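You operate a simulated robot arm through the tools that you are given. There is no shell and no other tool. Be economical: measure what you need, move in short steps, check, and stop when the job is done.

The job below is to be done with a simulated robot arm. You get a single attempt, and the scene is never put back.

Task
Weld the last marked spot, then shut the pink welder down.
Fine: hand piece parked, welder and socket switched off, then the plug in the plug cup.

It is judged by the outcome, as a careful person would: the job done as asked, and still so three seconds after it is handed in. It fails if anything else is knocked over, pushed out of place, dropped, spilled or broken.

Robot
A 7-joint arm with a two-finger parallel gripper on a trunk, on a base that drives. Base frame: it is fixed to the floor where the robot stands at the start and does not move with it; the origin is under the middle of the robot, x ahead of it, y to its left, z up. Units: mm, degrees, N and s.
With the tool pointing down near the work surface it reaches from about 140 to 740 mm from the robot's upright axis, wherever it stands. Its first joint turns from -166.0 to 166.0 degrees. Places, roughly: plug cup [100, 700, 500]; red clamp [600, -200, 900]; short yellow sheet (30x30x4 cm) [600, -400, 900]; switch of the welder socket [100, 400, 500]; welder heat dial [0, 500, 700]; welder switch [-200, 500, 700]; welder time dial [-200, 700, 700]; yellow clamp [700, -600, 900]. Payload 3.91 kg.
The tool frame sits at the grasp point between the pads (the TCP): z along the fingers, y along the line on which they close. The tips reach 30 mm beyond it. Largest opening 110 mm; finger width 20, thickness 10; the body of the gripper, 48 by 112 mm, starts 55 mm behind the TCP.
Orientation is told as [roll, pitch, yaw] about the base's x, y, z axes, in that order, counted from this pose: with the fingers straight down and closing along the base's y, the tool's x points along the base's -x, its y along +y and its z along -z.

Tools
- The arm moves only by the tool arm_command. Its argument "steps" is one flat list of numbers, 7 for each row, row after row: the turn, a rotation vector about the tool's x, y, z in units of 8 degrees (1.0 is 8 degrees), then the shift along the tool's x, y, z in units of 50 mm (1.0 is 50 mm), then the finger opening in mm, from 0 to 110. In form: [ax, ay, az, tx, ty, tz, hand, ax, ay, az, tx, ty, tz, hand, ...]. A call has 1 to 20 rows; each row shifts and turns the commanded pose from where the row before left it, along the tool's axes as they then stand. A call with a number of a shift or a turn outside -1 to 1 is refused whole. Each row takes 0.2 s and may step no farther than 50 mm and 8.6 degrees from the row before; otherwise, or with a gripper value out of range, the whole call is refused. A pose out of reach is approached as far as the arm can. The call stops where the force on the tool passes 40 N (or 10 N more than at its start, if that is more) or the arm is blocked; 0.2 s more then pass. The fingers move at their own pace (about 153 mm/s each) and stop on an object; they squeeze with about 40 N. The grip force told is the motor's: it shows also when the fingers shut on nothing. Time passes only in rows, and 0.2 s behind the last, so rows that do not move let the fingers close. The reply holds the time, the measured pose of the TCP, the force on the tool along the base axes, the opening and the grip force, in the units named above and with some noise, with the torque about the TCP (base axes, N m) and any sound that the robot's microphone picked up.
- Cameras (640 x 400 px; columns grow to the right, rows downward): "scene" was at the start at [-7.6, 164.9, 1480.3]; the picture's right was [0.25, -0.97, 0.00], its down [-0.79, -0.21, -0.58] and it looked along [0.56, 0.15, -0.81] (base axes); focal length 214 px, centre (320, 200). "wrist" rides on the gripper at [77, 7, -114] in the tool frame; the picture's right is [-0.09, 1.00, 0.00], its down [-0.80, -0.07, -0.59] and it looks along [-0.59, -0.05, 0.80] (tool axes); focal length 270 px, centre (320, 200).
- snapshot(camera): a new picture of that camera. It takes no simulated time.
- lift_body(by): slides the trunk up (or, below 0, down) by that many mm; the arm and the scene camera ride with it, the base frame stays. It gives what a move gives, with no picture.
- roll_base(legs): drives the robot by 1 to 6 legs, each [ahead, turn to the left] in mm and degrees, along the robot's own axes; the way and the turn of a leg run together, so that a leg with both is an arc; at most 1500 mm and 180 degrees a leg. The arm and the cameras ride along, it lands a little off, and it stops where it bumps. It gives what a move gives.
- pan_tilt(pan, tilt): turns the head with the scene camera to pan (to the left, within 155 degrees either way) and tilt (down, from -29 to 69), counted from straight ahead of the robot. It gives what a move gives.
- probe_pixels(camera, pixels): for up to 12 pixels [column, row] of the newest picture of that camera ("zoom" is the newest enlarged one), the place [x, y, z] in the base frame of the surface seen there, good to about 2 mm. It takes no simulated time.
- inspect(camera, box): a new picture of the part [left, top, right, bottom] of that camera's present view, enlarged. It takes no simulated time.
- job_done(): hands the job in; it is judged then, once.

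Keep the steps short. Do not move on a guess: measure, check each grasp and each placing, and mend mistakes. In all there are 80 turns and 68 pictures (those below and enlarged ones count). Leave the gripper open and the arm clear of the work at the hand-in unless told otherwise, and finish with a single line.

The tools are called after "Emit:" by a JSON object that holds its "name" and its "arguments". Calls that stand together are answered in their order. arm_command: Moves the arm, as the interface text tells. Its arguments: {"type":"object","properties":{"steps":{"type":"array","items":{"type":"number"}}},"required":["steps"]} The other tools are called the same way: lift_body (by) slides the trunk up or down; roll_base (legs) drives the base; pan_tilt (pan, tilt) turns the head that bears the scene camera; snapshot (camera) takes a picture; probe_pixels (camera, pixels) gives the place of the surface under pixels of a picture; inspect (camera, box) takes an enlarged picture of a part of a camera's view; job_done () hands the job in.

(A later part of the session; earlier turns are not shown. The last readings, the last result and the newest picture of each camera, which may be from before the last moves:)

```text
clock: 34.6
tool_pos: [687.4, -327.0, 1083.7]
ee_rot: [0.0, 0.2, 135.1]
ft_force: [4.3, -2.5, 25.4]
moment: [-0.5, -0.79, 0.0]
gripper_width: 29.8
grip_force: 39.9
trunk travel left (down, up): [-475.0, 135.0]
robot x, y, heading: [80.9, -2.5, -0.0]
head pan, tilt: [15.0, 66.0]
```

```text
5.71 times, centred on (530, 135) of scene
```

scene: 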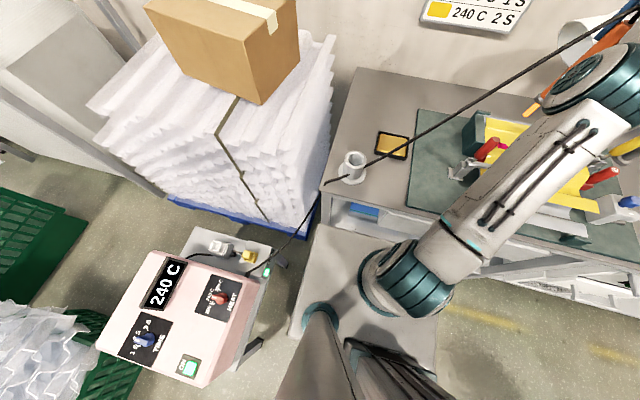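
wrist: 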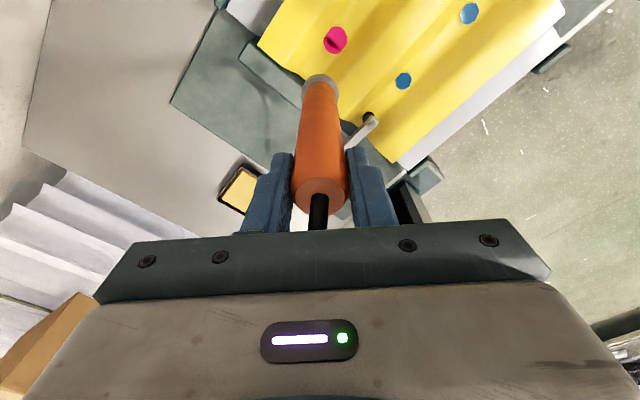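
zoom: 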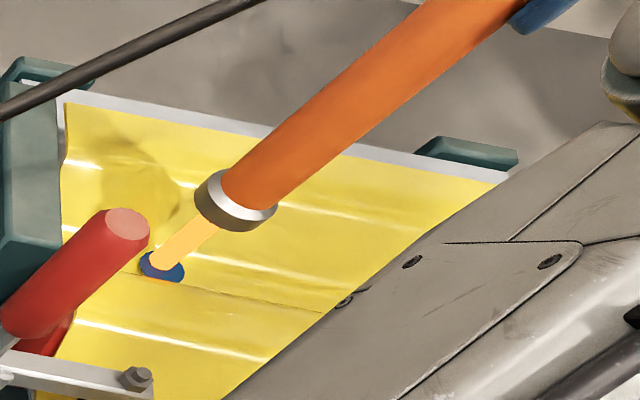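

The spot has turned blue like the others, so the weld is done. I'll lift off straight up, then back along +y.

Emit:
{"name": "arm_command", "arguments": {"steps": [0, 0, 0, 0, 0, -0.3, 0, 0, 0, 0, 0, 0, -0.5, 0, 0, 0, 0, -0.25, -0.25, -0.5, 0, 0, 0, 0, -0.4, -0.4, -0.6, 0, 0, 0, 0, -0.4, -0.4, -0.5, 0]}}

Emit:
{"name": "snapshot", "arguments": {"camera": "wrist"}}

```text
clock: 35.8
tool_pos: [687.8, -250.9, 1201.0]
ee_rot: [-0.1, -0.1, 135.1]
ft_force: [0.2, -0.5, -2.2]
moment: [0.0, 0.0, -0.02]
gripper_width: 29.9
grip_force: 40.3
trunk travel left (down, up): [-475.0, 135.0]
robot x, y, heading: [78.9, -1.5, 0.3]
head pan, tilt: [15.0, 66.0]
```

```text
30 pictures are left
```

wrist: 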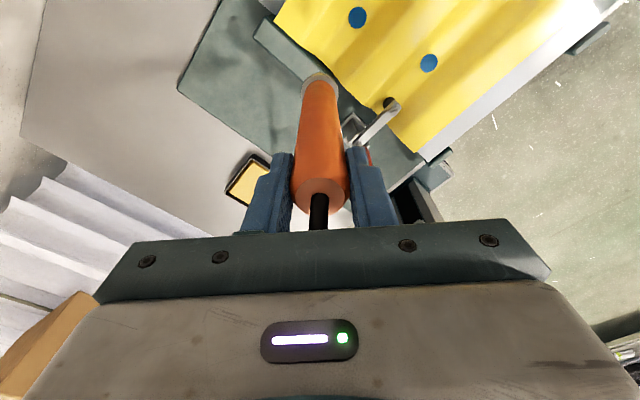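

The spots are blue. Now I'll carry the hand piece back above its holder, TCP (479,155).

Emit:
{"name": "arm_command", "arguments": {"steps": [0, 0, 0, -0.8695, -0.2796, 0, 0, 0, 0, 0, -0.8695, -0.2796, 0, 0, 0, 0, 0, -0.8695, -0.2796, 0, 0, 0, 0, 0, -0.8695, -0.2796, 0, 0, 0, 0, 0, -0.8695, -0.2796, 0, 0, 0, 0, 0, -0.8695, -0.2796, 0, 0, 0, 0, 0, -0.8695, -0.2796, 0, 0, 0, 0, 0, -0.8695, -0.2796, 0, 0, 0, 0, 0, -0.8695, -0.2796, 0, 0, 0, 0, 0, -0.8695, -0.2796, 0, 0, 0, 0, 0, 0, 0, 0, 0]}}

Emit:
{"name": "snapshot", "arguments": {"camera": "scene"}}

```text
clock: 38.2
tool_pos: [479.4, 153.9, 1201.0]
ee_rot: [0.0, 0.1, 135.0]
ft_force: [0.3, 0.1, -3.9]
moment: [0.0, 0.0, -0.02]
gripper_width: 29.8
grip_force: 40.2
trunk travel left (down, up): [-475.0, 135.0]
robot x, y, heading: [79.0, 0.5, -0.1]
head pan, tilt: [15.0, 66.0]
```

```text
29 pictures are left
```

scene: 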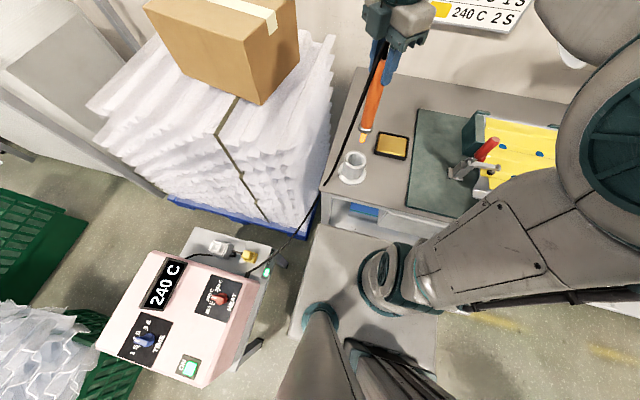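

Now I'll lower until the tip is just above the rim and check alignment.

Emit:
{"name": "arm_command", "arguments": {"steps": [0, 0, 0, -0.02, -0.02, 0.6, 0, 0, 0, 0, 0, 0, 0.6, 0, 0, 0, 0, 0, 0, 0.5, 0, 0, 0, 0, 0, 0, 0, 0]}}

Emit:
{"name": "inspect", "arguments": {"camera": "scene", "box": [330, 110, 410, 190]}}

Emit:
{"name": "inspect", "arguments": {"camera": "wrist", "box": [260, 10, 380, 110]}}

```text
clock: 39.2
tool_pos: [478.4, 153.7, 1115.9]
ee_rot: [-0.1, 0.0, 135.2]
ft_force: [0.5, 0.2, -3.1]
moment: [-0.01, 0.03, 0.0]
gripper_width: 29.4
grip_force: 39.8
trunk travel left (down, up): [-475.0, 135.0]
robot x, y, heading: [80.1, -3.1, 0.5]
head pan, tilt: [15.0, 66.0]
```

```text
5.00 times, centred on (370, 150) of scene
```

zoom: 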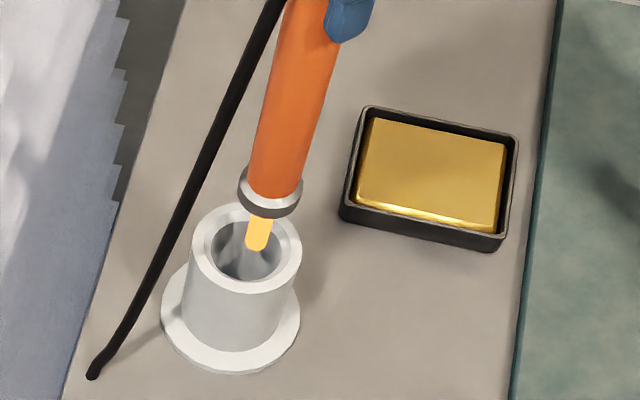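

```text
4.00 times, centred on (320, 60) of wrist
```

zoom: 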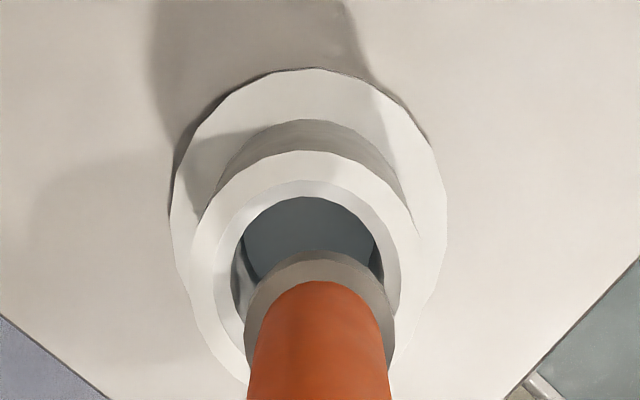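

The rim's centre fits to (482,156), about 4 mm along -tool y from here, and the wrist view agrees. I'll shift that much and lower into the holder.

Emit:
{"name": "arm_command", "arguments": {"steps": [0, 0, 0, 0.007, -0.075, 0, 0, 0, 0, 0, 0, 0, 0.3, 0, 0, 0, 0, 0, 0, 0.3, 0, 0, 0, 0, 0, 0, 0.3, 0, 0, 0, 0, 0, 0, 0.3, 0, 0, 0, 0, 0, 0, 0.3, 0, 0, 0, 0, 0, 0, 0.14, 0]}}

```text
clock: 40.8
tool_pos: [482.4, 156.4, 1033.8]
ee_rot: [-0.1, 0.0, 135.1]
ft_force: [0.6, 0.3, -2.5]
moment: [-0.02, -0.01, 0.04]
gripper_width: 29.5
grip_force: 40.2
trunk travel left (down, up): [-475.0, 135.0]
robot x, y, heading: [80.2, -1.0, -0.2]
head pan, tilt: [15.0, 66.0]
```

No side forces, and it is almost at the floor. I'll lower slowly to feel the bottom.

Emit:
{"name": "arm_command", "arguments": {"steps": [0, 0, 0, 0, 0, 0.03, 0, 0, 0, 0, 0, 0, 0.03, 0]}}

```text
clock: 41.4
tool_pos: [481.5, 156.3, 1029.9]
ee_rot: [0.0, 0.1, 135.1]
ft_force: [-0.4, 0.6, -2.6]
moment: [0.03, -0.02, 0.0]
gripper_width: 29.7
grip_force: 40.3
trunk travel left (down, up): [-475.0, 135.0]
robot x, y, heading: [80.0, -3.5, 0.3]
head pan, tilt: [15.0, 66.0]
```

Emit:
{"name": "arm_command", "arguments": {"steps": [0, 0, 0, 0, 0, 0.03, 0, 0, 0, 0, 0, 0, 0.03, 0, 0, 0, 0, 0, 0, 0.03, 0]}}

Emit:
{"name": "inspect", "arguments": {"camera": "scene", "box": [330, 80, 430, 190]}}

```text
clock: 42.2
tool_pos: [481.8, 156.6, 1030.0]
ee_rot: [-0.3, 0.1, 135.1]
ft_force: [-1.4, -1.6, 33.4]
moment: [-0.36, 0.32, 0.0]
gripper_width: 29.2
grip_force: 40.0
trunk travel left (down, up): [-475.0, 135.0]
robot x, y, heading: [78.2, 3.1, -0.1]
head pan, tilt: [15.0, 66.0]
```

```text
3.64 times, centred on (380, 135) of scene
```

zoom: 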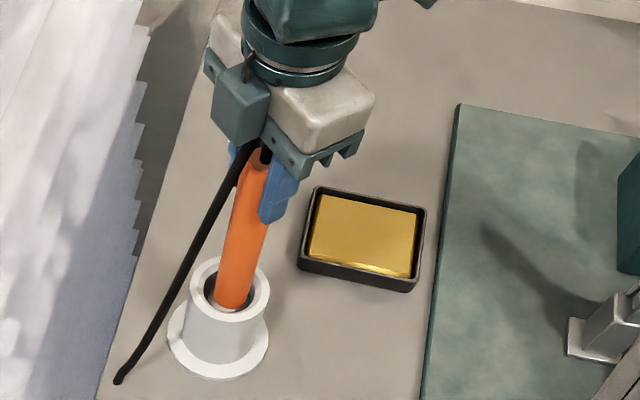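

It is standing on the holder's floor. I'll ease up 3 mm to unload, open the fingers, and rise.

Emit:
{"name": "arm_command", "arguments": {"steps": [0, 0, 0, 0, 0, -0.06, 0, 0, 0, 0, 0, 0, 0, 60, 0, 0, 0, 0, 0, 0, 110, 0, 0, 0, 0, 0, 0, 110]}}

Emit:
{"name": "arm_command", "arguments": {"steps": [0, 0, 0, 0, 0, -0.4, 110, 0, 0, 0, 0, 0, -0.6, 110, 0, 0, 0, 0, 0, -0.8, 110, 0, 0, 0, 0, 0, -0.8, 110, 0, 0, 0, 0, 0, -0.8, 110, 0, 0, 0, 0, 0, -0.8, 110]}}

Emit:
{"name": "snapshot", "arguments": {"camera": "scene"}}

```text
clock: 43.2
tool_pos: [481.7, 156.9, 1030.1]
ee_rot: [0.0, 0.0, 135.1]
ft_force: [0.6, 0.7, 1.0]
moment: [0.0, 0.0, -0.01]
gripper_width: 109.8
grip_force: 0.0
trunk travel left (down, up): [-475.0, 135.0]
robot x, y, heading: [81.2, -4.8, 0.3]
head pan, tilt: [15.0, 66.0]
```

```text
clock: 44.6
tool_pos: [481.4, 157.0, 1240.1]
ee_rot: [0.0, 0.0, 135.2]
ft_force: [0.3, 0.1, -0.7]
moment: [0.0, 0.04, -0.02]
gripper_width: 109.9
grip_force: 0.2
trunk travel left (down, up): [-475.0, 135.0]
robot x, y, heading: [80.8, -0.5, 0.1]
head pan, tilt: [15.0, 66.0]
```

```text
25 pictures are left
```

scene: 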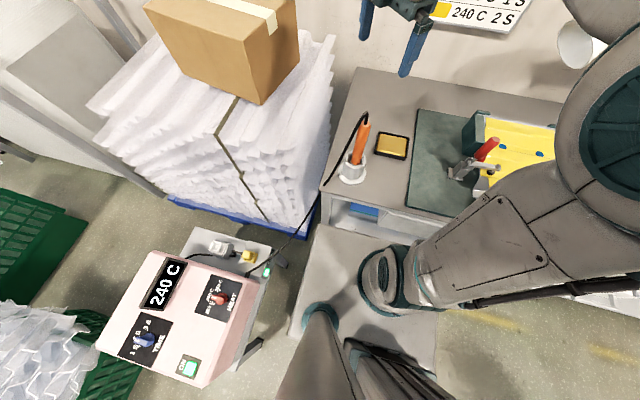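

The hand piece is parked upright. Now I'll study the welder switch and the socket up close.

Emit:
{"name": "pan_tilt", "arguments": {"pan": 70, "tilt": 60}}

Emit:
{"name": "snapshot", "arguments": {"camera": "scene"}}

```text
clock: 45.9
tool_pos: [481.0, 158.5, 1240.0]
ee_rot: [0.0, 0.0, 135.0]
ft_force: [-0.1, 0.2, 0.2]
moment: [-0.02, 0.01, 0.03]
gripper_width: 109.7
grip_force: 0.0
trunk travel left (down, up): [-475.0, 135.0]
robot x, y, heading: [78.5, -1.1, -0.1]
head pan, tilt: [70.0, 60.0]
```

```text
24 pictures are left
```

scene: 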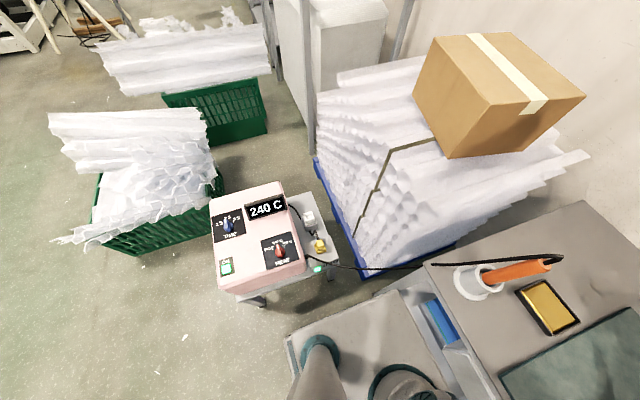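

Emit:
{"name": "inspect", "arguments": {"camera": "scene", "box": [280, 200, 350, 285]}}

Emit:
{"name": "probe_pixels", "arguments": {"camera": "scene", "pixels": [[226, 267], [222, 263], [231, 271], [220, 275], [230, 255], [245, 265], [290, 252], [215, 285], [300, 270]]}}

Emit:
{"name": "inspect", "arguments": {"camera": "scene", "box": [205, 245, 255, 290]}}

```text
4.71 times, centred on (315, 242) of scene
```

zoom: 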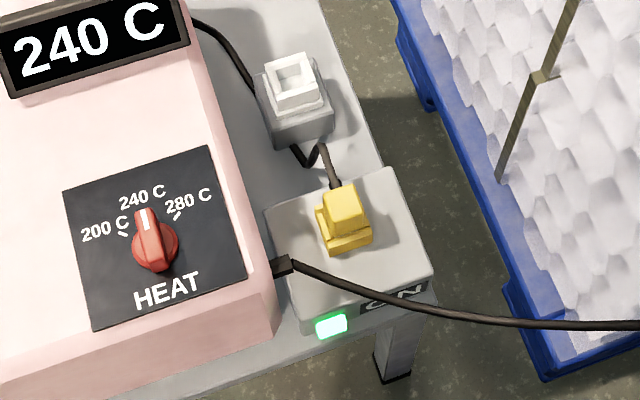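

```text
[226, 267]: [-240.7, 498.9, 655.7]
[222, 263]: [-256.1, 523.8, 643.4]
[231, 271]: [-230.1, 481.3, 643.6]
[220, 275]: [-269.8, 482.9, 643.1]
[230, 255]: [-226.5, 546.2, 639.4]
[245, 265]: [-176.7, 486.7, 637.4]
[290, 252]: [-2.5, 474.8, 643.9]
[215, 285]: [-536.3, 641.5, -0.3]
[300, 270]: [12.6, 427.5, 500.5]
```

```text
8.89 times, centred on (230, 268) of scene
```

zoom: 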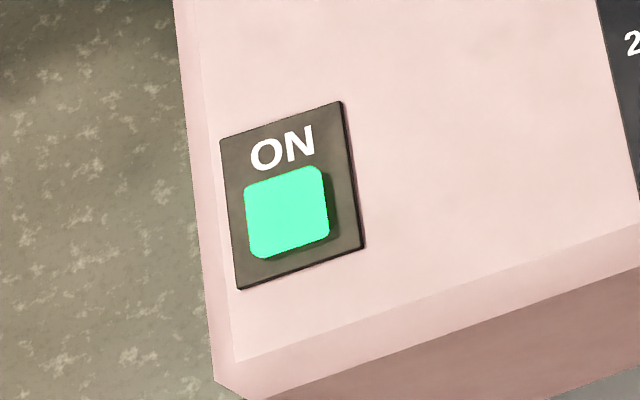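

The welder switch is a push button at (-241,497), top z 656. The socket button faces -y near (78,412,464). I'll swing the arm high over to the welder switch, closing the fingers on the way.

Emit:
{"name": "arm_command", "arguments": {"steps": [0, 0, 0, -0.8343, 0.3, 0, 60, 0, 0, 0, -0.8343, 0.3, 0, 0, 0, 0, 0, -0.8343, 0.3, 0, 0, 0, 0, 0, -0.8343, 0.3, 0, 0, 0, 0, 0, -0.8343, 0.3, 0, 0, 0, 0, 0, -0.8343, 0.3, 0, 0, 0, 0, 0, -0.8343, 0.3, 0, 0, 0, 0, 0, -0.8343, 0.3, 0, 0, 0, 0, 0, -0.8343, 0.3, 0, 0, 0, 0, 0, -0.8343, 0.3, 0, 0, 0, 0, 0, -0.8343, 0.3, 0, 0, 0, 0, 0, -0.8343, 0.3, 0, 0, 0, 0, 0, -0.8343, 0.3, 0, 0, 0, 0, 0, -0.8343, 0.3, 0, 0, 0, 0, 0, -0.8343, 0.3, 0, 0, 0, 0, 0, -0.8343, 0.3, 0, 0, 0, 0, 0, -0.8343, 0.3, 0, 0, 0, 0, 0, -0.8343, 0.3, 0, 0]}}

```text
clock: 49.7
tool_pos: [-132.7, 523.2, 1253.1]
ee_rot: [-0.5, -1.1, 126.4]
ft_force: [-0.8, -0.4, 0.1]
moment: [0.1, 0.0, -0.03]
gripper_width: 0.1
grip_force: 37.9
out of reach, approached as far as the arm can: row 18
trunk travel left (down, up): [-475.0, 135.0]
robot x, y, heading: [83.8, 0.5, 0.1]
head pan, tilt: [70.0, 60.0]
stopped in row 18: the arm was blocked; the commanded pose is now the measured one
```

The arm was blocked near (-133,523). I'll look at why before moving on.

Emit:
{"name": "snapshot", "arguments": {"camera": "scene"}}

```text
21 pictures are left
```

scene: 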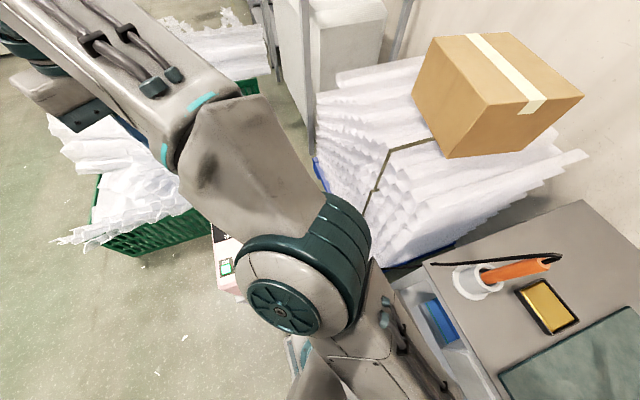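

There is no collision in view, so it looks like a joint or reach limit at this height. I'll descend first, from z 1253 to about 950, where the reach is larger.

Emit:
{"name": "arm_command", "arguments": {"steps": [0, 0, 0, 0, 0, 0.9, 0, 0, 0, 0, 0, 0, 0.9, 0, 0, 0, 0, 0, 0, 0.9, 0, 0, 0, 0, 0, 0, 0.9, 0, 0, 0, 0, 0, 0, 0.9, 0, 0, 0, 0, 0, 0, 0.9, 0]}}

```text
clock: 51.1
tool_pos: [-133.3, 528.8, 980.3]
ee_rot: [-0.3, -1.0, 126.5]
ft_force: [0.3, 0.5, -0.3]
moment: [0.02, 0.0, -0.01]
gripper_width: 0.1
grip_force: 37.6
trunk travel left (down, up): [-475.0, 135.0]
robot x, y, heading: [84.3, -0.4, -0.1]
head pan, tilt: [70.0, 60.0]
```

Emit:
{"name": "arm_command", "arguments": {"steps": [0, 0, 0, -0.257, 0.706, 0, 0, 0, 0, 0, -0.257, 0.706, 0, 0, 0, 0, 0, -0.257, 0.706, 0, 0]}}

```text
clock: 52.1
tool_pos: [-215.5, 515.3, 994.9]
ee_rot: [-0.6, -2.3, 123.5]
ft_force: [-0.2, 0.6, -0.1]
moment: [0.03, -0.03, 0.0]
gripper_width: 0.0
grip_force: 37.5
trunk travel left (down, up): [-475.0, 135.0]
robot x, y, heading: [79.6, -0.8, -0.2]
head pan, tilt: [70.0, 60.0]
stopped in row 3: the arm was blocked; the commanded pose is now the measured one
```

Blocked again by an arm limit this far round. I'll turn the base 45° left in place instead. The body's corner radius is about 265 mm, with bench and welder both over 300 mm away.

Emit:
{"name": "roll_base", "arguments": {"legs": [[0, 45]]}}

Emit:
{"name": "pan_tilt", "arguments": {"pan": 40, "tilt": 60}}

Emit:
{"name": "snapshot", "arguments": {"camera": "scene"}}

```text
clock: 54.7
tool_pos: [-492.7, 211.2, 993.7]
ee_rot: [-0.5, -2.0, 161.9]
ft_force: [-0.6, -0.1, 0.1]
moment: [0.03, -0.03, -0.02]
gripper_width: 0.0
grip_force: 37.7
trunk travel left (down, up): [-475.0, 135.0]
robot x, y, heading: [59.1, -11.0, 37.5]
head pan, tilt: [70.0, 60.0]
stopped in leg 1: the robot was blocked; the commanded pose is now the measured one
```

```text
clock: 55.6
tool_pos: [-493.9, 211.0, 993.7]
ee_rot: [-0.6, -2.1, 161.9]
ft_force: [0.6, -0.2, -0.4]
moment: [0.02, -0.01, 0.0]
gripper_width: 0.3
grip_force: 37.9
trunk travel left (down, up): [-475.0, 135.0]
robot x, y, heading: [59.0, -9.8, 37.3]
head pan, tilt: [40.0, 60.0]
```

```text
20 pictures are left
```

scene: 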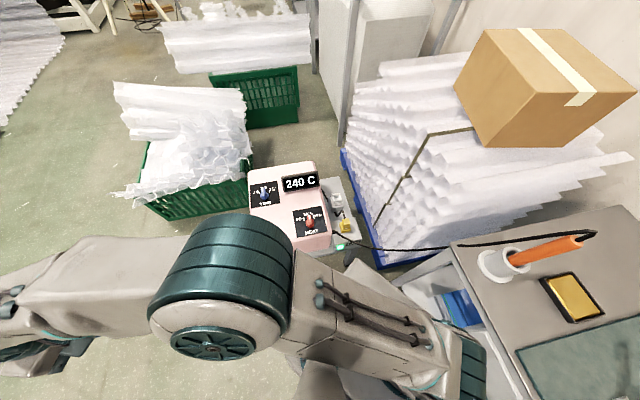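

The base turned 37° and was stopped by a bump. I'll check by probing that nothing was moved.

Emit:
{"name": "probe_pixels", "arguments": {"camera": "scene", "pixels": [[481, 262], [520, 258], [575, 242], [575, 300], [452, 243], [310, 222], [300, 183], [345, 226], [337, 199], [341, 247], [430, 258]]}}

Emit:
{"name": "inspect", "arguments": {"camera": "scene", "box": [240, 150, 460, 290]}}

```text
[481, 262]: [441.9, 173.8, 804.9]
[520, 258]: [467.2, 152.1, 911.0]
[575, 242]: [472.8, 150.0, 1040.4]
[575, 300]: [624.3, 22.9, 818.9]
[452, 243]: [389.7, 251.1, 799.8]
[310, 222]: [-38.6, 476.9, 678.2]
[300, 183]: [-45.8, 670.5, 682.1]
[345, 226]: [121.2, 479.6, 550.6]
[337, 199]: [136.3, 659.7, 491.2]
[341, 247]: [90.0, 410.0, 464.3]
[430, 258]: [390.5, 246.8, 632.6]
```

```text
2.86 times, centred on (350, 220) of scene
```

zoom: 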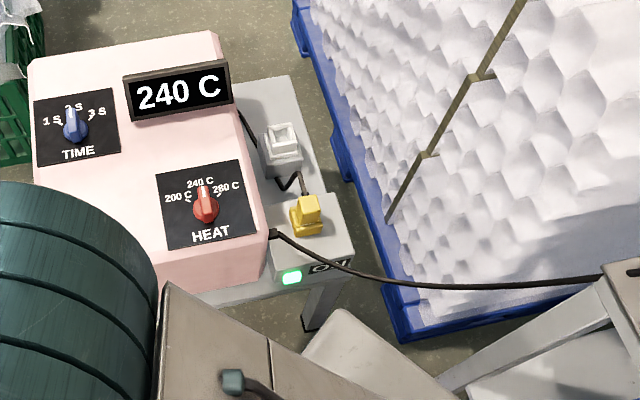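

Everything is where it was. Now I'll move the tool above the welder switch, levelling the small tilt.

Emit:
{"name": "arm_command", "arguments": {"steps": [-0.01, -0.273, 0, 0.337, -0.779, 0.21, 0, 0, 0, 0, 0.337, -0.779, 0.21, 0, 0, 0, 0, 0.337, -0.779, 0.21, 0, 0, 0, 0, 0.337, -0.779, 0.21, 0, 0, 0, 0, 0.337, -0.779, 0.21, 0, 0, 0, 0, 0.337, -0.779, 0.21, 0, 0, 0, 0, 0.337, -0.779, 0.21, 0, 0, 0, 0, 0.337, -0.779, 0.21, 0, 0, 0, 0, 0.337, -0.779, 0.21, 0]}}

Emit:
{"name": "snapshot", "arguments": {"camera": "wrist"}}

```text
clock: 57.6
tool_pos: [-247.3, 501.1, 891.4]
ee_rot: [-0.4, -4.3, 161.8]
ft_force: [0.8, -0.2, -0.4]
moment: [-0.02, 0.01, 0.01]
gripper_width: 0.0
grip_force: 37.7
trunk travel left (down, up): [-475.0, 135.0]
robot x, y, heading: [56.8, -13.5, 37.6]
head pan, tilt: [40.0, 60.0]
```

```text
18 pictures are left
```

wrist: 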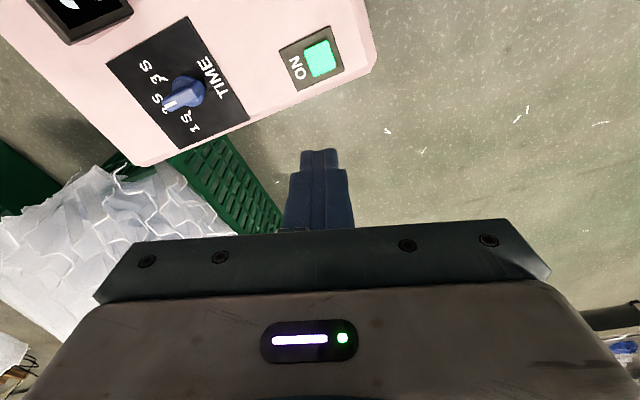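

The tilt went the wrong way (pitch -4.3), so I'll reverse it. The button shows at (320,58); I'll probe it again.

Emit:
{"name": "probe_pixels", "arguments": {"camera": "wrist", "pixels": [[320, 58], [308, 48], [334, 68], [325, 43], [315, 72], [293, 72], [300, 30]]}}

Emit:
{"name": "arm_command", "arguments": {"steps": [0, 0.54, 0, 0, 0, 0, 0, 0, 0, 0, 0, 0, 0, 0]}}

```text
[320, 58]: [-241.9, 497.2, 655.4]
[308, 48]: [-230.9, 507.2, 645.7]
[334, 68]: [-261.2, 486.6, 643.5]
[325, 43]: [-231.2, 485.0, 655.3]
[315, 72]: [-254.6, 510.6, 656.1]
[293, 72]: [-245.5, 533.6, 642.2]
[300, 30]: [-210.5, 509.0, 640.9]
```

```text
clock: 58.2
tool_pos: [-248.5, 499.7, 892.2]
ee_rot: [-0.4, 0.0, 162.0]
ft_force: [0.3, -0.4, 0.4]
moment: [0.02, 0.01, 0.0]
gripper_width: 0.3
grip_force: 38.3
trunk travel left (down, up): [-475.0, 135.0]
robot x, y, heading: [57.6, -11.9, 37.4]
head pan, tilt: [40.0, 60.0]
```

The button's centre is (-242,497), top z 656. I'll descend to just above it (tip ≈667).

Emit:
{"name": "arm_command", "arguments": {"steps": [0, 0, 0, 0.133, 0.02, 0.7, 0, 0, 0, 0, 0, 0, 0.8, 0, 0, 0, 0, 0, 0, 0.8, 0, 0, 0, 0, 0, 0, 0.8, 0, 0, 0, 0, 0, 0, 0.8, 0]}}

```text
clock: 59.4
tool_pos: [-239.8, 497.3, 696.5]
ee_rot: [-0.4, 0.0, 161.9]
ft_force: [0.0, -0.6, 0.6]
moment: [0.01, 0.03, -0.02]
gripper_width: 0.0
grip_force: 37.7
trunk travel left (down, up): [-475.0, 135.0]
robot x, y, heading: [62.8, -13.6, 37.5]
head pan, tilt: [40.0, 60.0]
```

Now I'll press slowly in small steps, listening for a click.

Emit:
{"name": "arm_command", "arguments": {"steps": [0, 0, 0, 0, 0, 0.18, 0, 0, 0, 0, 0, 0, 0.05, 0, 0, 0, 0, 0, 0, 0.05, 0, 0, 0, 0, 0, 0, 0.05, 0]}}

```text
clock: 60.4
tool_pos: [-239.7, 498.0, 680.8]
ee_rot: [-0.6, -0.1, 161.9]
ft_force: [2.0, -1.6, 8.8]
moment: [-0.07, -0.1, -0.01]
gripper_width: 0.1
grip_force: 37.6
trunk travel left (down, up): [-475.0, 135.0]
robot x, y, heading: [59.5, -12.4, 37.2]
head pan, tilt: [40.0, 60.0]
heard: click
```

A click. I'll rise and look at it.

Emit:
{"name": "arm_command", "arguments": {"steps": [0, 0, 0, 0, 0, -0.4, 0, 0, 0, 0, 0, 0, -0.9, 0, 0, 0, 0, 0, 0, -0.9, 0, 0, 0, 0, 0, 0, -0.9, 0]}}

Emit:
{"name": "snapshot", "arguments": {"camera": "wrist"}}

```text
clock: 61.4
tool_pos: [-240.9, 498.2, 834.6]
ee_rot: [-0.4, 0.1, 162.0]
ft_force: [0.4, 0.6, 0.1]
moment: [0.01, 0.0, 0.0]
gripper_width: 0.0
grip_force: 37.8
trunk travel left (down, up): [-475.0, 135.0]
robot x, y, heading: [58.3, -11.4, 37.2]
head pan, tilt: [40.0, 60.0]
```

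```text
17 pictures are left
```

wrist: 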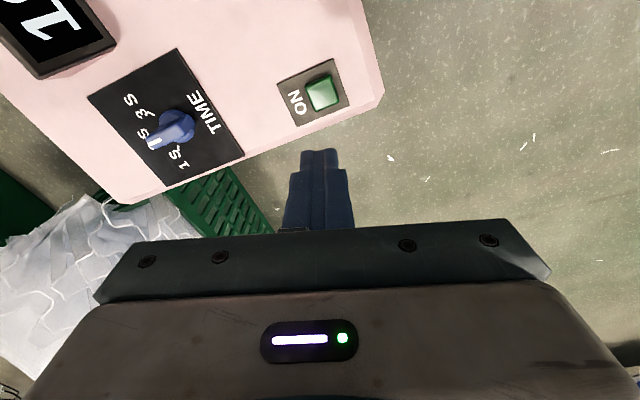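

The welder lamp is dark, so it is off. Next I'll measure the socket's front face and button.

Emit:
{"name": "inspect", "arguments": {"camera": "scene", "box": [310, 200, 390, 260]}}

```text
6.67 times, centred on (350, 230) of scene
```

zoom: 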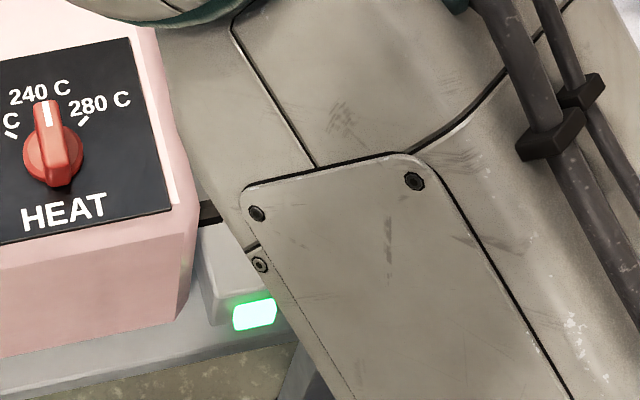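

The arm blocks that view. I plan to press the button with the fingers straight down, closed along x, and pushed towards +y. The tool goes to (84,340,835) first, turning to yaw 90.

Emit:
{"name": "arm_command", "arguments": {"steps": [0, 0, 0, 0.895, 0.123, 0, 0, 0, 0, 0, 0.895, 0.123, 0, 0, 0, 0, 0, 0.895, 0.123, 0, 0, 0, 0, 0, 0.895, 0.123, 0, 0, 0, 0, 0, 0.895, 0.123, 0, 0, 0, 0, 0, 0.895, 0.123, 0, 0, 0, 0, 0, 0.895, 0.123, 0, 0, 0, 0, 0, 0.895, 0.123, 0, 0, 0, 0, 1, 0, 0, 0, 0, 0, 0, 1, 0, 0, 0, 0, 0, 0, 1, 0, 0, 0, 0, 0, 0, 1, 0, 0, 0, 0, 0, 0, 1, 0, 0, 0, 0, 0, 0, 1, 0, 0, 0, 0, 0, 0, 1, 0, 0, 0, 0, 0, 0, 1, 0, 0, 0, 0, 0, 0, 1, 0, 0, 0, 0]}}

Emit:
{"name": "snapshot", "arguments": {"camera": "wrist"}}

```text
clock: 65.0
tool_pos: [85.5, 339.6, 835.5]
ee_rot: [-0.1, -0.4, 89.8]
ft_force: [-0.7, 0.2, 0.8]
moment: [0.0, -0.02, 0.03]
gripper_width: 0.2
grip_force: 37.8
trunk travel left (down, up): [-475.0, 135.0]
robot x, y, heading: [60.2, -13.6, 37.3]
head pan, tilt: [40.0, 60.0]
```

```text
15 pictures are left
```

wrist: 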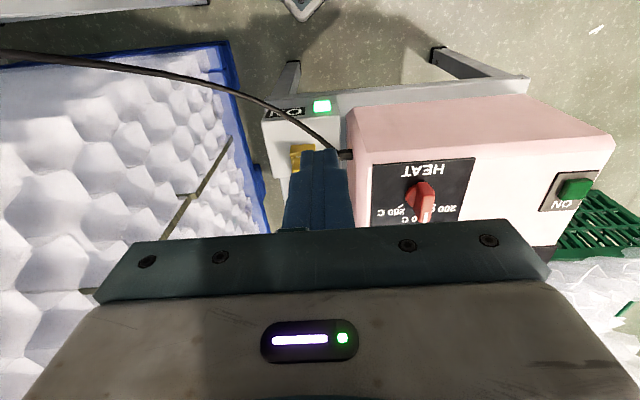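

A clear view: lamp at (321,106), with the cable running from (345,155) over (270,102). I'll zoom in and measure.

Emit:
{"name": "inspect", "arguments": {"camera": "wrist", "box": [240, 80, 370, 180]}}

Emit:
{"name": "probe_pixels", "arguments": {"camera": "wrist", "pixels": [[321, 106], [314, 107], [329, 105], [321, 101], [321, 111], [285, 112], [335, 146], [310, 126], [284, 107], [250, 95], [200, 82], [300, 155]]}}

```text
4.00 times, centred on (305, 130) of wrist
```

zoom: 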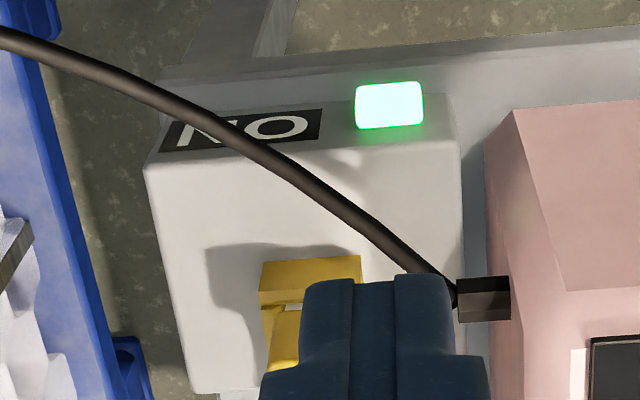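

```text
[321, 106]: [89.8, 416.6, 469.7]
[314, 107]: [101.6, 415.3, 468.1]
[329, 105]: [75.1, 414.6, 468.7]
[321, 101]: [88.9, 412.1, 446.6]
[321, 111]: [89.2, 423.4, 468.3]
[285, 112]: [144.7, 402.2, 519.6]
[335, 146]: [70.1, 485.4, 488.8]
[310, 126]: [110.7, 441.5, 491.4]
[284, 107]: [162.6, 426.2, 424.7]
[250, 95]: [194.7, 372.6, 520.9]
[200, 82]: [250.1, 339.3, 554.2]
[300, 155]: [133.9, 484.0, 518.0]
```

The button spans x 75–103, z 447–470, with its front at y≈411. The cable at x=145 is at y 402, z 520, clear of the fingers. I'll descend at (89,376) to TCP z≈482.

Emit:
{"name": "arm_command", "arguments": {"steps": [0, 0, 0, -0.72, -0.07, 0, 0, 0, 0, 0, 0, 0, 0.8, 0, 0, 0, 0, 0, 0, 0.8, 0, 0, 0, 0, 0, 0, 0.8, 0, 0, 0, 0, 0, 0, 0.8, 0, 0, 0, 0, 0, 0, 0.8, 0, 0, 0, 0, 0, 0, 0.8, 0]}}

Emit:
{"name": "snapshot", "arguments": {"camera": "wrist"}}

```text
clock: 66.6
tool_pos: [88.6, 378.8, 596.2]
ee_rot: [-0.2, -0.3, 90.0]
ft_force: [0.4, 0.4, 0.6]
moment: [0.02, 0.0, -0.02]
gripper_width: 0.0
grip_force: 37.9
trunk travel left (down, up): [-475.0, 135.0]
robot x, y, heading: [60.9, -14.4, 37.2]
head pan, tilt: [40.0, 60.0]
```

```text
13 pictures are left
```

wrist: 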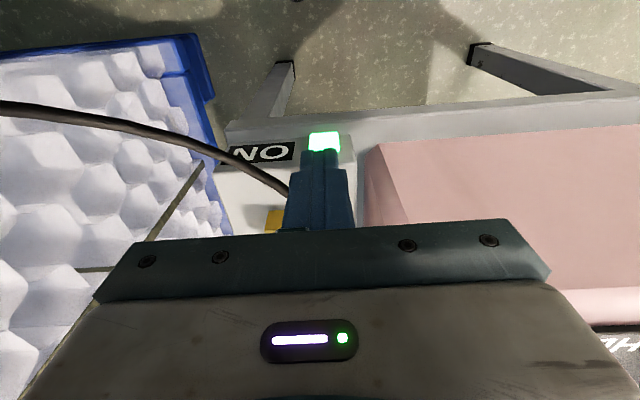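

Clear of the cable. I'll go down to TCP 483.

Emit:
{"name": "arm_command", "arguments": {"steps": [0, 0, 0, 0.04, 0, 0.75, 0, 0, 0, 0, 0, 0, 0.75, 0, 0, 0, 0, 0, 0, 0.76, 0, 0, 0, 0, 0, 0, 0, 0]}}

```text
clock: 67.6
tool_pos: [87.9, 375.6, 482.0]
ee_rot: [-0.2, -0.5, 89.9]
ft_force: [-0.5, 0.0, 0.3]
moment: [-0.03, 0.0, -0.03]
gripper_width: 0.0
grip_force: 38.1
trunk travel left (down, up): [-475.0, 135.0]
robot x, y, heading: [59.3, -13.7, 37.2]
head pan, tilt: [40.0, 60.0]
```

Now I'll push towards +y: 20 mm, then in small steps, listening for the click.

Emit:
{"name": "arm_command", "arguments": {"steps": [0, 0, 0, -0.2, 0, 0, 0, 0, 0, 0, -0.2, 0, 0, 0, 0, 0, 0, -0.05, 0, 0, 0, 0, 0, 0, -0.05, 0, 0, 0, 0, 0, 0, -0.05, 0, 0, 0]}}

```text
clock: 68.8
tool_pos: [89.0, 402.6, 481.4]
ee_rot: [-0.1, -0.4, 89.9]
ft_force: [-0.7, -0.2, -1.1]
moment: [0.03, -0.02, -0.01]
gripper_width: 0.1
grip_force: 37.8
trunk travel left (down, up): [-475.0, 135.0]
robot x, y, heading: [59.8, -13.1, 37.1]
head pan, tilt: [40.0, 60.0]
```

Emit:
{"name": "arm_command", "arguments": {"steps": [0, 0, 0, -0.05, 0, 0, 0, 0, 0, 0, -0.05, 0, 0, 0]}}

```text
clock: 69.4
tool_pos: [89.8, 407.6, 481.9]
ee_rot: [-0.1, -0.3, 90.0]
ft_force: [0.7, -4.2, 1.8]
moment: [0.05, 0.0, 0.06]
gripper_width: 0.0
grip_force: 37.3
trunk travel left (down, up): [-475.0, 135.0]
robot x, y, heading: [59.9, -14.2, 37.3]
head pan, tilt: [40.0, 60.0]
heard: click
```

A click with about 4 N. I'll back off, rise, and check the lamp.

Emit:
{"name": "arm_command", "arguments": {"steps": [0, 0, 0, 0.4, 0, 0, 0, 0, 0, 0, 0.4, 0, 0, 0, 0, 0, 0, 0, 0, -0.8, 0, 0, 0, 0, 0, 0, -0.8, 0, 0, 0, 0, 0, 0, -0.8, 0, 0, 0, 0, 0, 0, -0.8, 0, 0, 0, 0, 0, 0, -0.8, 0]}}

Emit:
{"name": "snapshot", "arguments": {"camera": "wrist"}}

```text
clock: 71.0
tool_pos: [88.3, 365.1, 682.3]
ee_rot: [0.0, -0.5, 90.1]
ft_force: [0.2, -0.3, -0.3]
moment: [0.0, 0.02, 0.01]
gripper_width: 0.0
grip_force: 37.6
trunk travel left (down, up): [-475.0, 135.0]
robot x, y, heading: [59.2, -13.9, 37.2]
head pan, tilt: [40.0, 60.0]
```

```text
12 pictures are left
```

wrist: 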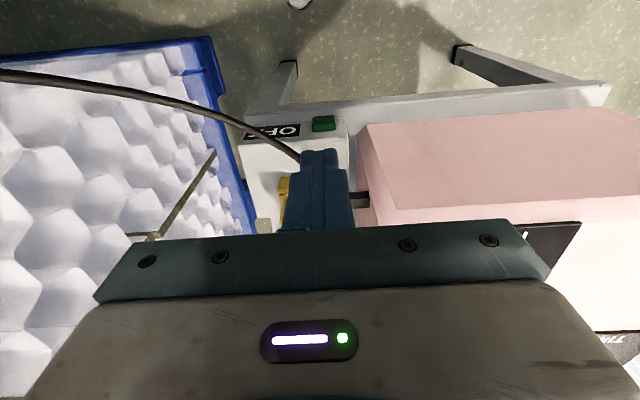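

The label reads OFF. Now the plug: I'll raise the tool and open, then measure the plug and cup.

Emit:
{"name": "arm_command", "arguments": {"steps": [0, 0, 0, 0, 0, -0.8, 110, 0, 0, 0, 0.3, 0, -0.8, 110, 0, 0, 0, 0.6, 0, -0.8, 110, 0, 0, 0, 0.6, 0, -0.8, 110]}}

Emit:
{"name": "snapshot", "arguments": {"camera": "wrist"}}

Emit:
{"name": "inspect", "arguments": {"camera": "wrist", "box": [230, 90, 390, 220]}}

```text
clock: 72.0
tool_pos: [87.3, 306.2, 843.0]
ee_rot: [-0.1, -0.3, 90.0]
ft_force: [0.0, -0.2, 0.6]
moment: [0.0, -0.01, 0.0]
gripper_width: 109.9
grip_force: 0.1
out of reach, approached as far as the arm can: row 4
trunk travel left (down, up): [-475.0, 135.0]
robot x, y, heading: [61.8, -12.5, 37.4]
head pan, tilt: [40.0, 60.0]
```

```text
11 pictures are left
```

wrist: 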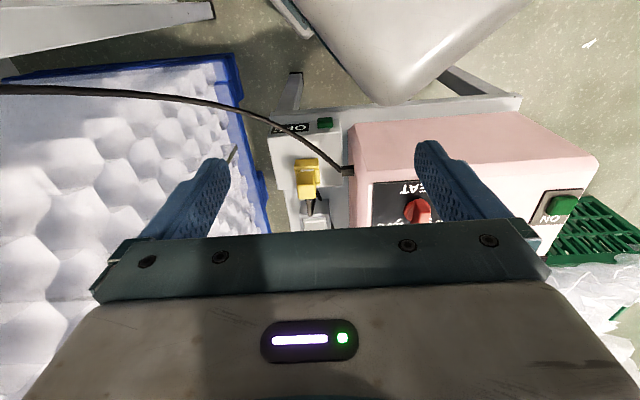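

```text
3.08 times, centred on (310, 155) of wrist
```

zoom: 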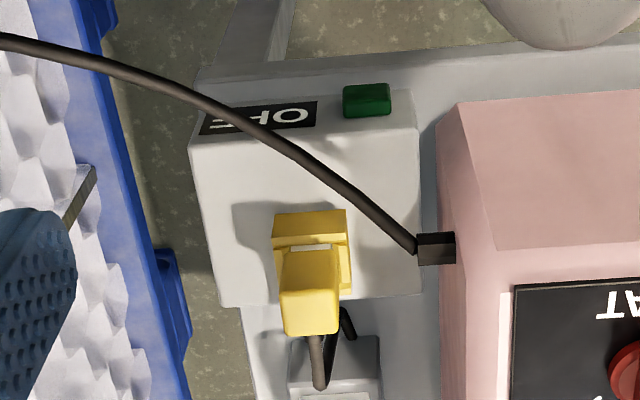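

I'll probe the plug's base and grip, the cable, and the cup.

Emit:
{"name": "probe_pixels", "arguments": {"camera": "zoom", "pixels": [[285, 295], [335, 295], [310, 318], [310, 275], [275, 225], [345, 225], [310, 228], [310, 248], [318, 370], [348, 320], [345, 280], [285, 325]]}}

Emit:
{"name": "probe_pixels", "arguments": {"camera": "wrist", "pixels": [[312, 225], [303, 222], [325, 222], [310, 231], [320, 190], [340, 210], [318, 206]]}}

```text
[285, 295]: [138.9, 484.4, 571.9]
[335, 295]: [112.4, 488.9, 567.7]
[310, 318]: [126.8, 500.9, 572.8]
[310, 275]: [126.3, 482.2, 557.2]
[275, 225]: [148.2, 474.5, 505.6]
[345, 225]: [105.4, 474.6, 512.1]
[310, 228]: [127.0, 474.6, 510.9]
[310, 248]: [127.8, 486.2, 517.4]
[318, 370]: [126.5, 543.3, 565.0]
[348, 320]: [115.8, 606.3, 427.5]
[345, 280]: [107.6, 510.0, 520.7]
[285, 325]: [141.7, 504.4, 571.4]
```

```text
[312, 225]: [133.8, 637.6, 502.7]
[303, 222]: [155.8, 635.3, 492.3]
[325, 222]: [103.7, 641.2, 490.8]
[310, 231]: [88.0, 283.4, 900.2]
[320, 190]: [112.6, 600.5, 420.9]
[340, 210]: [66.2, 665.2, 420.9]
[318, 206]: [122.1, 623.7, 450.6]
```

The plug grip is x 111–142, y 482–506, z 520–572, with the cable out the back (+y). I'll take it with the fingers across x at (127,495). First I'll move above it and check the cup from the scene camera.

Emit:
{"name": "arm_command", "arguments": {"steps": [0, 0, 0, -0.75, -0.16, 0, 58, 0, 0, 0, -0.75, -0.16, 0, 58, 0, 0, 0, -0.75, -0.16, 0, 58, 0, 0, 0, -0.75, -0.16, 0, 58, 0, 0, 0, -0.75, -0.16, 0, 58]}}

Emit:
{"name": "inspect", "arguments": {"camera": "scene", "box": [300, 170, 380, 250]}}

```text
clock: 73.2
tool_pos: [128.7, 495.1, 844.1]
ee_rot: [-0.2, -0.4, 90.0]
ft_force: [-0.8, 0.4, 0.1]
moment: [-0.01, -0.02, -0.02]
gripper_width: 58.2
grip_force: 0.1
trunk travel left (down, up): [-475.0, 135.0]
robot x, y, heading: [60.0, -13.9, 37.5]
head pan, tilt: [40.0, 60.0]
```

```text
5.00 times, centred on (340, 210) of scene
```

zoom: 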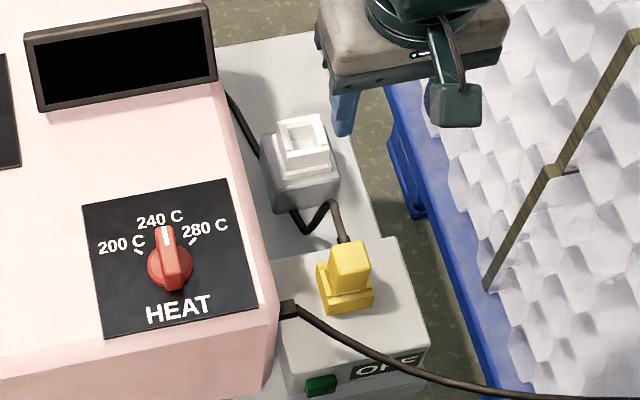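

The display is dark too. I'll probe the cup's rim and inside, and the hand-piece cable near the socket.

Emit:
{"name": "probe_pixels", "arguments": {"camera": "zoom", "pixels": [[280, 123], [323, 117], [328, 147], [288, 156], [284, 140], [326, 132], [303, 120], [306, 152], [304, 135], [304, 170], [295, 308], [325, 328]]}}

```text
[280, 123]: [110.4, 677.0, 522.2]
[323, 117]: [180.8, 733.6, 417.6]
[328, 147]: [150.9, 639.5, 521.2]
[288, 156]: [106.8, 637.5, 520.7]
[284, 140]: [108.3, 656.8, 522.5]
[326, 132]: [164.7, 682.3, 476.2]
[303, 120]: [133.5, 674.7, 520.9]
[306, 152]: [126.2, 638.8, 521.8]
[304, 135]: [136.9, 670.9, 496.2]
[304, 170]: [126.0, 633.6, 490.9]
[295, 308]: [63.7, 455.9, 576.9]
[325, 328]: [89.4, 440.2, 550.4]
```

The cup's rim is at z 521, centred on (129,657). The hand-piece cable passes at (89,440,550), clear of the fingers. I'll descend on the plug to TCP z 554.

Emit:
{"name": "arm_command", "arguments": {"steps": [0, 0, 0, 0, 0.03, 0.83, 58, 0, 0, 0, 0, 0, 0.83, 58, 0, 0, 0, 0, 0, 0.83, 58, 0, 0, 0, 0, 0, 0.83, 58, 0, 0, 0, 0, 0, 0.83, 58, 0, 0, 0, 0, 0, 0.83, 58, 0, 0, 0, 0, 0, 0.82, 58, 0, 0, 0, 0, 0, 0, 58]}}

Emit:
{"name": "arm_command", "arguments": {"steps": [0, 0, 0, 0, 0, 0, 30, 0, 0, 0, 0, 0, 0, 0, 0, 0, 0, 0, 0, 0, 0]}}

Emit:
{"name": "inspect", "arguments": {"camera": "scene", "box": [300, 170, 400, 250]}}

```text
clock: 75.0
tool_pos: [125.6, 498.0, 552.9]
ee_rot: [-0.2, -0.4, 90.0]
ft_force: [-0.2, -0.3, 0.0]
moment: [0.0, -0.01, 0.0]
gripper_width: 57.8
grip_force: 0.0
trunk travel left (down, up): [-475.0, 135.0]
robot x, y, heading: [59.5, -8.2, 37.4]
head pan, tilt: [40.0, 60.0]
```

```text
clock: 75.8
tool_pos: [127.5, 497.2, 554.1]
ee_rot: [-0.2, -0.4, 89.9]
ft_force: [5.6, 1.6, 0.5]
moment: [0.03, -0.23, -0.06]
gripper_width: 31.4
grip_force: 40.3
trunk travel left (down, up): [-475.0, 135.0]
robot x, y, heading: [57.9, -12.7, 37.3]
head pan, tilt: [40.0, 60.0]
```

```text
5.00 times, centred on (350, 210) of scene
```

zoom: 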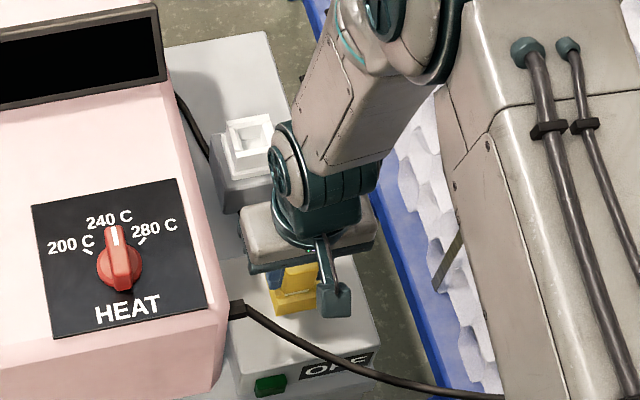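

Gripped at 31.4 mm. I'll pull straight up slowly.

Emit:
{"name": "arm_command", "arguments": {"steps": [0, 0, 0, 0, 0, -0.15, 0, 0, 0, 0, 0, 0, -0.2, 0, 0, 0, 0, 0, 0, -0.3, 0, 0, 0, 0, 0, 0, -0.4, 0, 0, 0, 0, 0, 0, -0.5, 0]}}

```text
clock: 77.0
tool_pos: [125.0, 496.1, 631.8]
ee_rot: [0.0, -0.4, 90.0]
ft_force: [-0.6, -0.1, -0.4]
moment: [0.03, 0.0, 0.0]
gripper_width: 31.3
grip_force: 39.7
trunk travel left (down, up): [-475.0, 135.0]
robot x, y, heading: [57.8, -11.0, 37.3]
head pan, tilt: [40.0, 60.0]
```

It is still gripped. I'll raise it 40 mm more and look with the wrist camera.

Emit:
{"name": "arm_command", "arguments": {"steps": [0, 0, 0, 0, 0, -0.4, 0, 0, 0, 0, 0, 0, -0.4, 0]}}

Emit:
{"name": "inspect", "arguments": {"camera": "scene", "box": [300, 170, 400, 250]}}

Emit:
{"name": "snapshot", "arguments": {"camera": "wrist"}}

```text
clock: 77.6
tool_pos: [126.7, 495.4, 672.0]
ee_rot: [-0.1, -0.4, 89.9]
ft_force: [0.5, 0.1, -0.9]
moment: [0.01, 0.01, -0.01]
gripper_width: 31.2
grip_force: 40.2
trunk travel left (down, up): [-475.0, 135.0]
robot x, y, heading: [56.8, -9.9, 37.2]
head pan, tilt: [40.0, 60.0]
```

```text
5.00 times, centred on (350, 210) of scene
```

zoom: 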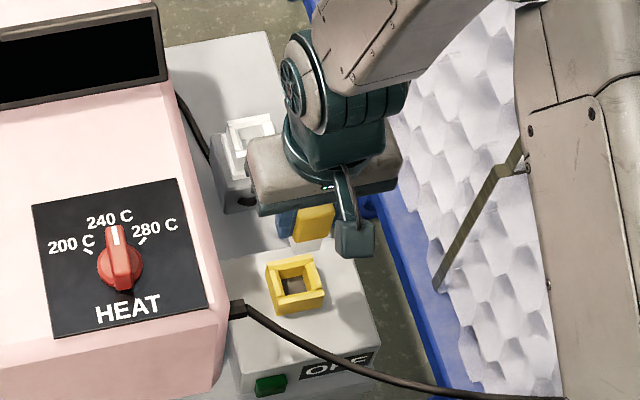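

```text
6 pictures are left
```

wrist: 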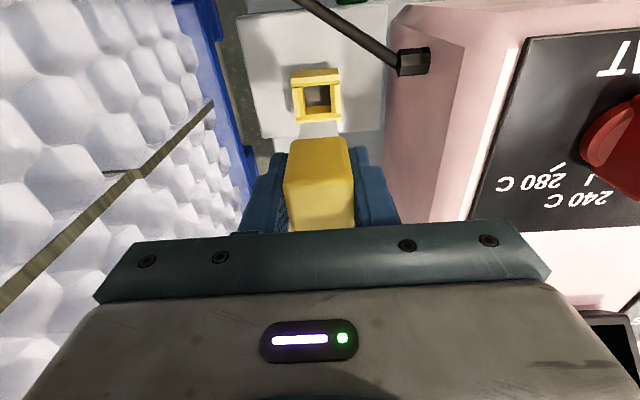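

What I took for the plug's base is the socket's yellow frame. The plug is the block I'm holding, and the white cup has the same kind of square opening. I'll measure the socket frame the same way as the cup's rim, to transfer the exact offset.

Emit:
{"name": "probe_pixels", "arguments": {"camera": "zoom", "pixels": [[300, 294], [291, 261], [275, 283], [317, 274], [296, 277], [272, 275], [314, 265], [249, 121], [229, 140], [253, 133], [310, 225]]}}

Emit:
{"name": "probe_pixels", "arguments": {"camera": "wrist", "pixels": [[317, 117], [315, 85], [297, 100], [336, 98], [317, 76], [318, 145], [300, 170], [340, 170], [290, 195], [348, 195]]}}

```text
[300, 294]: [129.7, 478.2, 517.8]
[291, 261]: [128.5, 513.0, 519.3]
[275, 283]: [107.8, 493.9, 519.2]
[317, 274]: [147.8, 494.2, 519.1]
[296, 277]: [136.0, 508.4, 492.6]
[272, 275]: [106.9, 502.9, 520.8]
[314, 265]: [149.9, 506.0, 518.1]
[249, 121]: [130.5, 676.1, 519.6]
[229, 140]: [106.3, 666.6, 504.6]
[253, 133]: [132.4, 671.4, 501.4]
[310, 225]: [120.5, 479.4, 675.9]
```

```text
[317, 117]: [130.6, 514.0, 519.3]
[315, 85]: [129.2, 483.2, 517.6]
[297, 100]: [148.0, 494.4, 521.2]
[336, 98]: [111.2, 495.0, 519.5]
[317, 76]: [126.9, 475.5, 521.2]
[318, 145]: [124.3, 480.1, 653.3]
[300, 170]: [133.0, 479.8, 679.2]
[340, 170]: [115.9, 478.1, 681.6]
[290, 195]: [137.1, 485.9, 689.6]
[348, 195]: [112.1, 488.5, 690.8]
```

Socket centre is (128.3,495.8) and cup centre (129.5,657), so the offset is (+1.3,+161.3). I'll carry the plug over the cup at this height.

Emit:
{"name": "arm_command", "arguments": {"steps": [0, 0, 0, -0.8065, -0.0065, 0, 0, 0, 0, 0, -0.8065, -0.0065, 0, 0, 0, 0, 0, -0.8065, -0.0065, 0, 0, 0, 0, 0, -0.8065, -0.0065, 0, 0, 0, 0, 0, 0, 0, 0, 0]}}

Emit:
{"name": "inspect", "arguments": {"camera": "wrist", "box": [240, 40, 400, 240]}}

```text
clock: 78.8
tool_pos: [127.1, 657.9, 671.6]
ee_rot: [-0.1, -0.3, 89.9]
ft_force: [-0.5, 0.0, -1.7]
moment: [-0.01, 0.0, 0.0]
gripper_width: 31.2
grip_force: 40.1
trunk travel left (down, up): [-475.0, 135.0]
robot x, y, heading: [60.9, -10.4, 37.1]
head pan, tilt: [40.0, 60.0]
```

```text
2.00 times, centred on (320, 140) of wrist
```

zoom: 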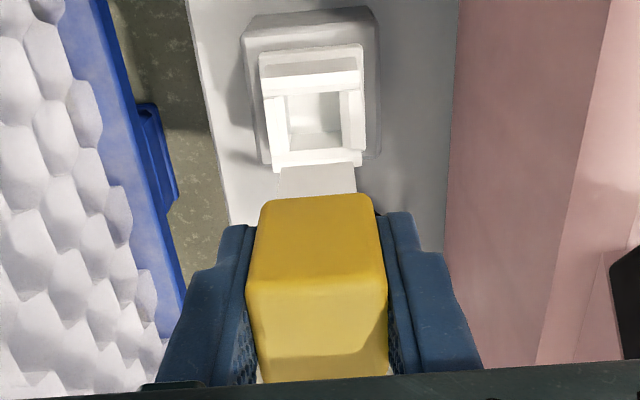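

I'll measure the cup's rim strips in this view for a last alignment check.

Emit:
{"name": "probe_pixels", "arguments": {"camera": "zoom", "pixels": [[273, 125], [357, 115], [317, 157], [314, 82], [310, 60], [270, 148], [358, 145], [316, 125], [318, 180], [285, 175], [350, 175]]}}

```text
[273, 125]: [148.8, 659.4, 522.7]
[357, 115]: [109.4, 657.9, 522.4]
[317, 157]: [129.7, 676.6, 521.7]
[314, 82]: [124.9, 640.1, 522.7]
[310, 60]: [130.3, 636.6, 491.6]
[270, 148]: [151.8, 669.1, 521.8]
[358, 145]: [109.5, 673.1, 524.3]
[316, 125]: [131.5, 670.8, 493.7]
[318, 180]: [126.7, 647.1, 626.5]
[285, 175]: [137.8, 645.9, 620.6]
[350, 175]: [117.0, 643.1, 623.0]
```

The cup is centred on (129.1,658) and the plug's shank is about 1.5 mm short in x. I'll nudge +1 mm in x and lower gently into the cup.

Emit:
{"name": "arm_command", "arguments": {"steps": [0, 0, 0, 0, -0.025, 0.5, 0, 0, 0, 0, 0, 0, 0.5, 0, 0, 0, 0, 0, 0, 0.3, 0, 0, 0, 0, 0, 0, 0.2, 0, 0, 0, 0, 0, 0, 0.2, 0, 0, 0, 0, 0, 0, 0.2, 0, 0, 0, 0, 0, 0, 0.2, 0, 0, 0, 0, 0, 0, 0.1, 0, 0, 0, 0, 0, 0, 0, 0]}}

```text
clock: 80.8
tool_pos: [130.0, 658.1, 562.7]
ee_rot: [-0.1, -0.6, 89.9]
ft_force: [1.6, 4.4, 0.2]
moment: [0.23, -0.07, -0.05]
gripper_width: 31.3
grip_force: 40.0
trunk travel left (down, up): [-475.0, 135.0]
robot x, y, heading: [59.1, -13.6, 37.3]
head pan, tilt: [40.0, 60.0]
```

The shank is in the opening, with only light side contact. I'll seat it the last few mm.

Emit:
{"name": "arm_command", "arguments": {"steps": [0, 0, 0, 0, 0, 0.06, 0, 0, 0, 0, 0, 0, 0.05, 0, 0, 0, 0, 0, 0, 0.05, 0]}}

```text
clock: 81.6
tool_pos: [129.4, 658.4, 555.5]
ee_rot: [-0.1, -0.5, 89.9]
ft_force: [2.5, 2.2, 10.5]
moment: [0.12, -0.06, -0.06]
gripper_width: 31.4
grip_force: 39.8
trunk travel left (down, up): [-475.0, 135.0]
robot x, y, heading: [62.7, -13.0, 37.0]
head pan, tilt: [40.0, 60.0]
```

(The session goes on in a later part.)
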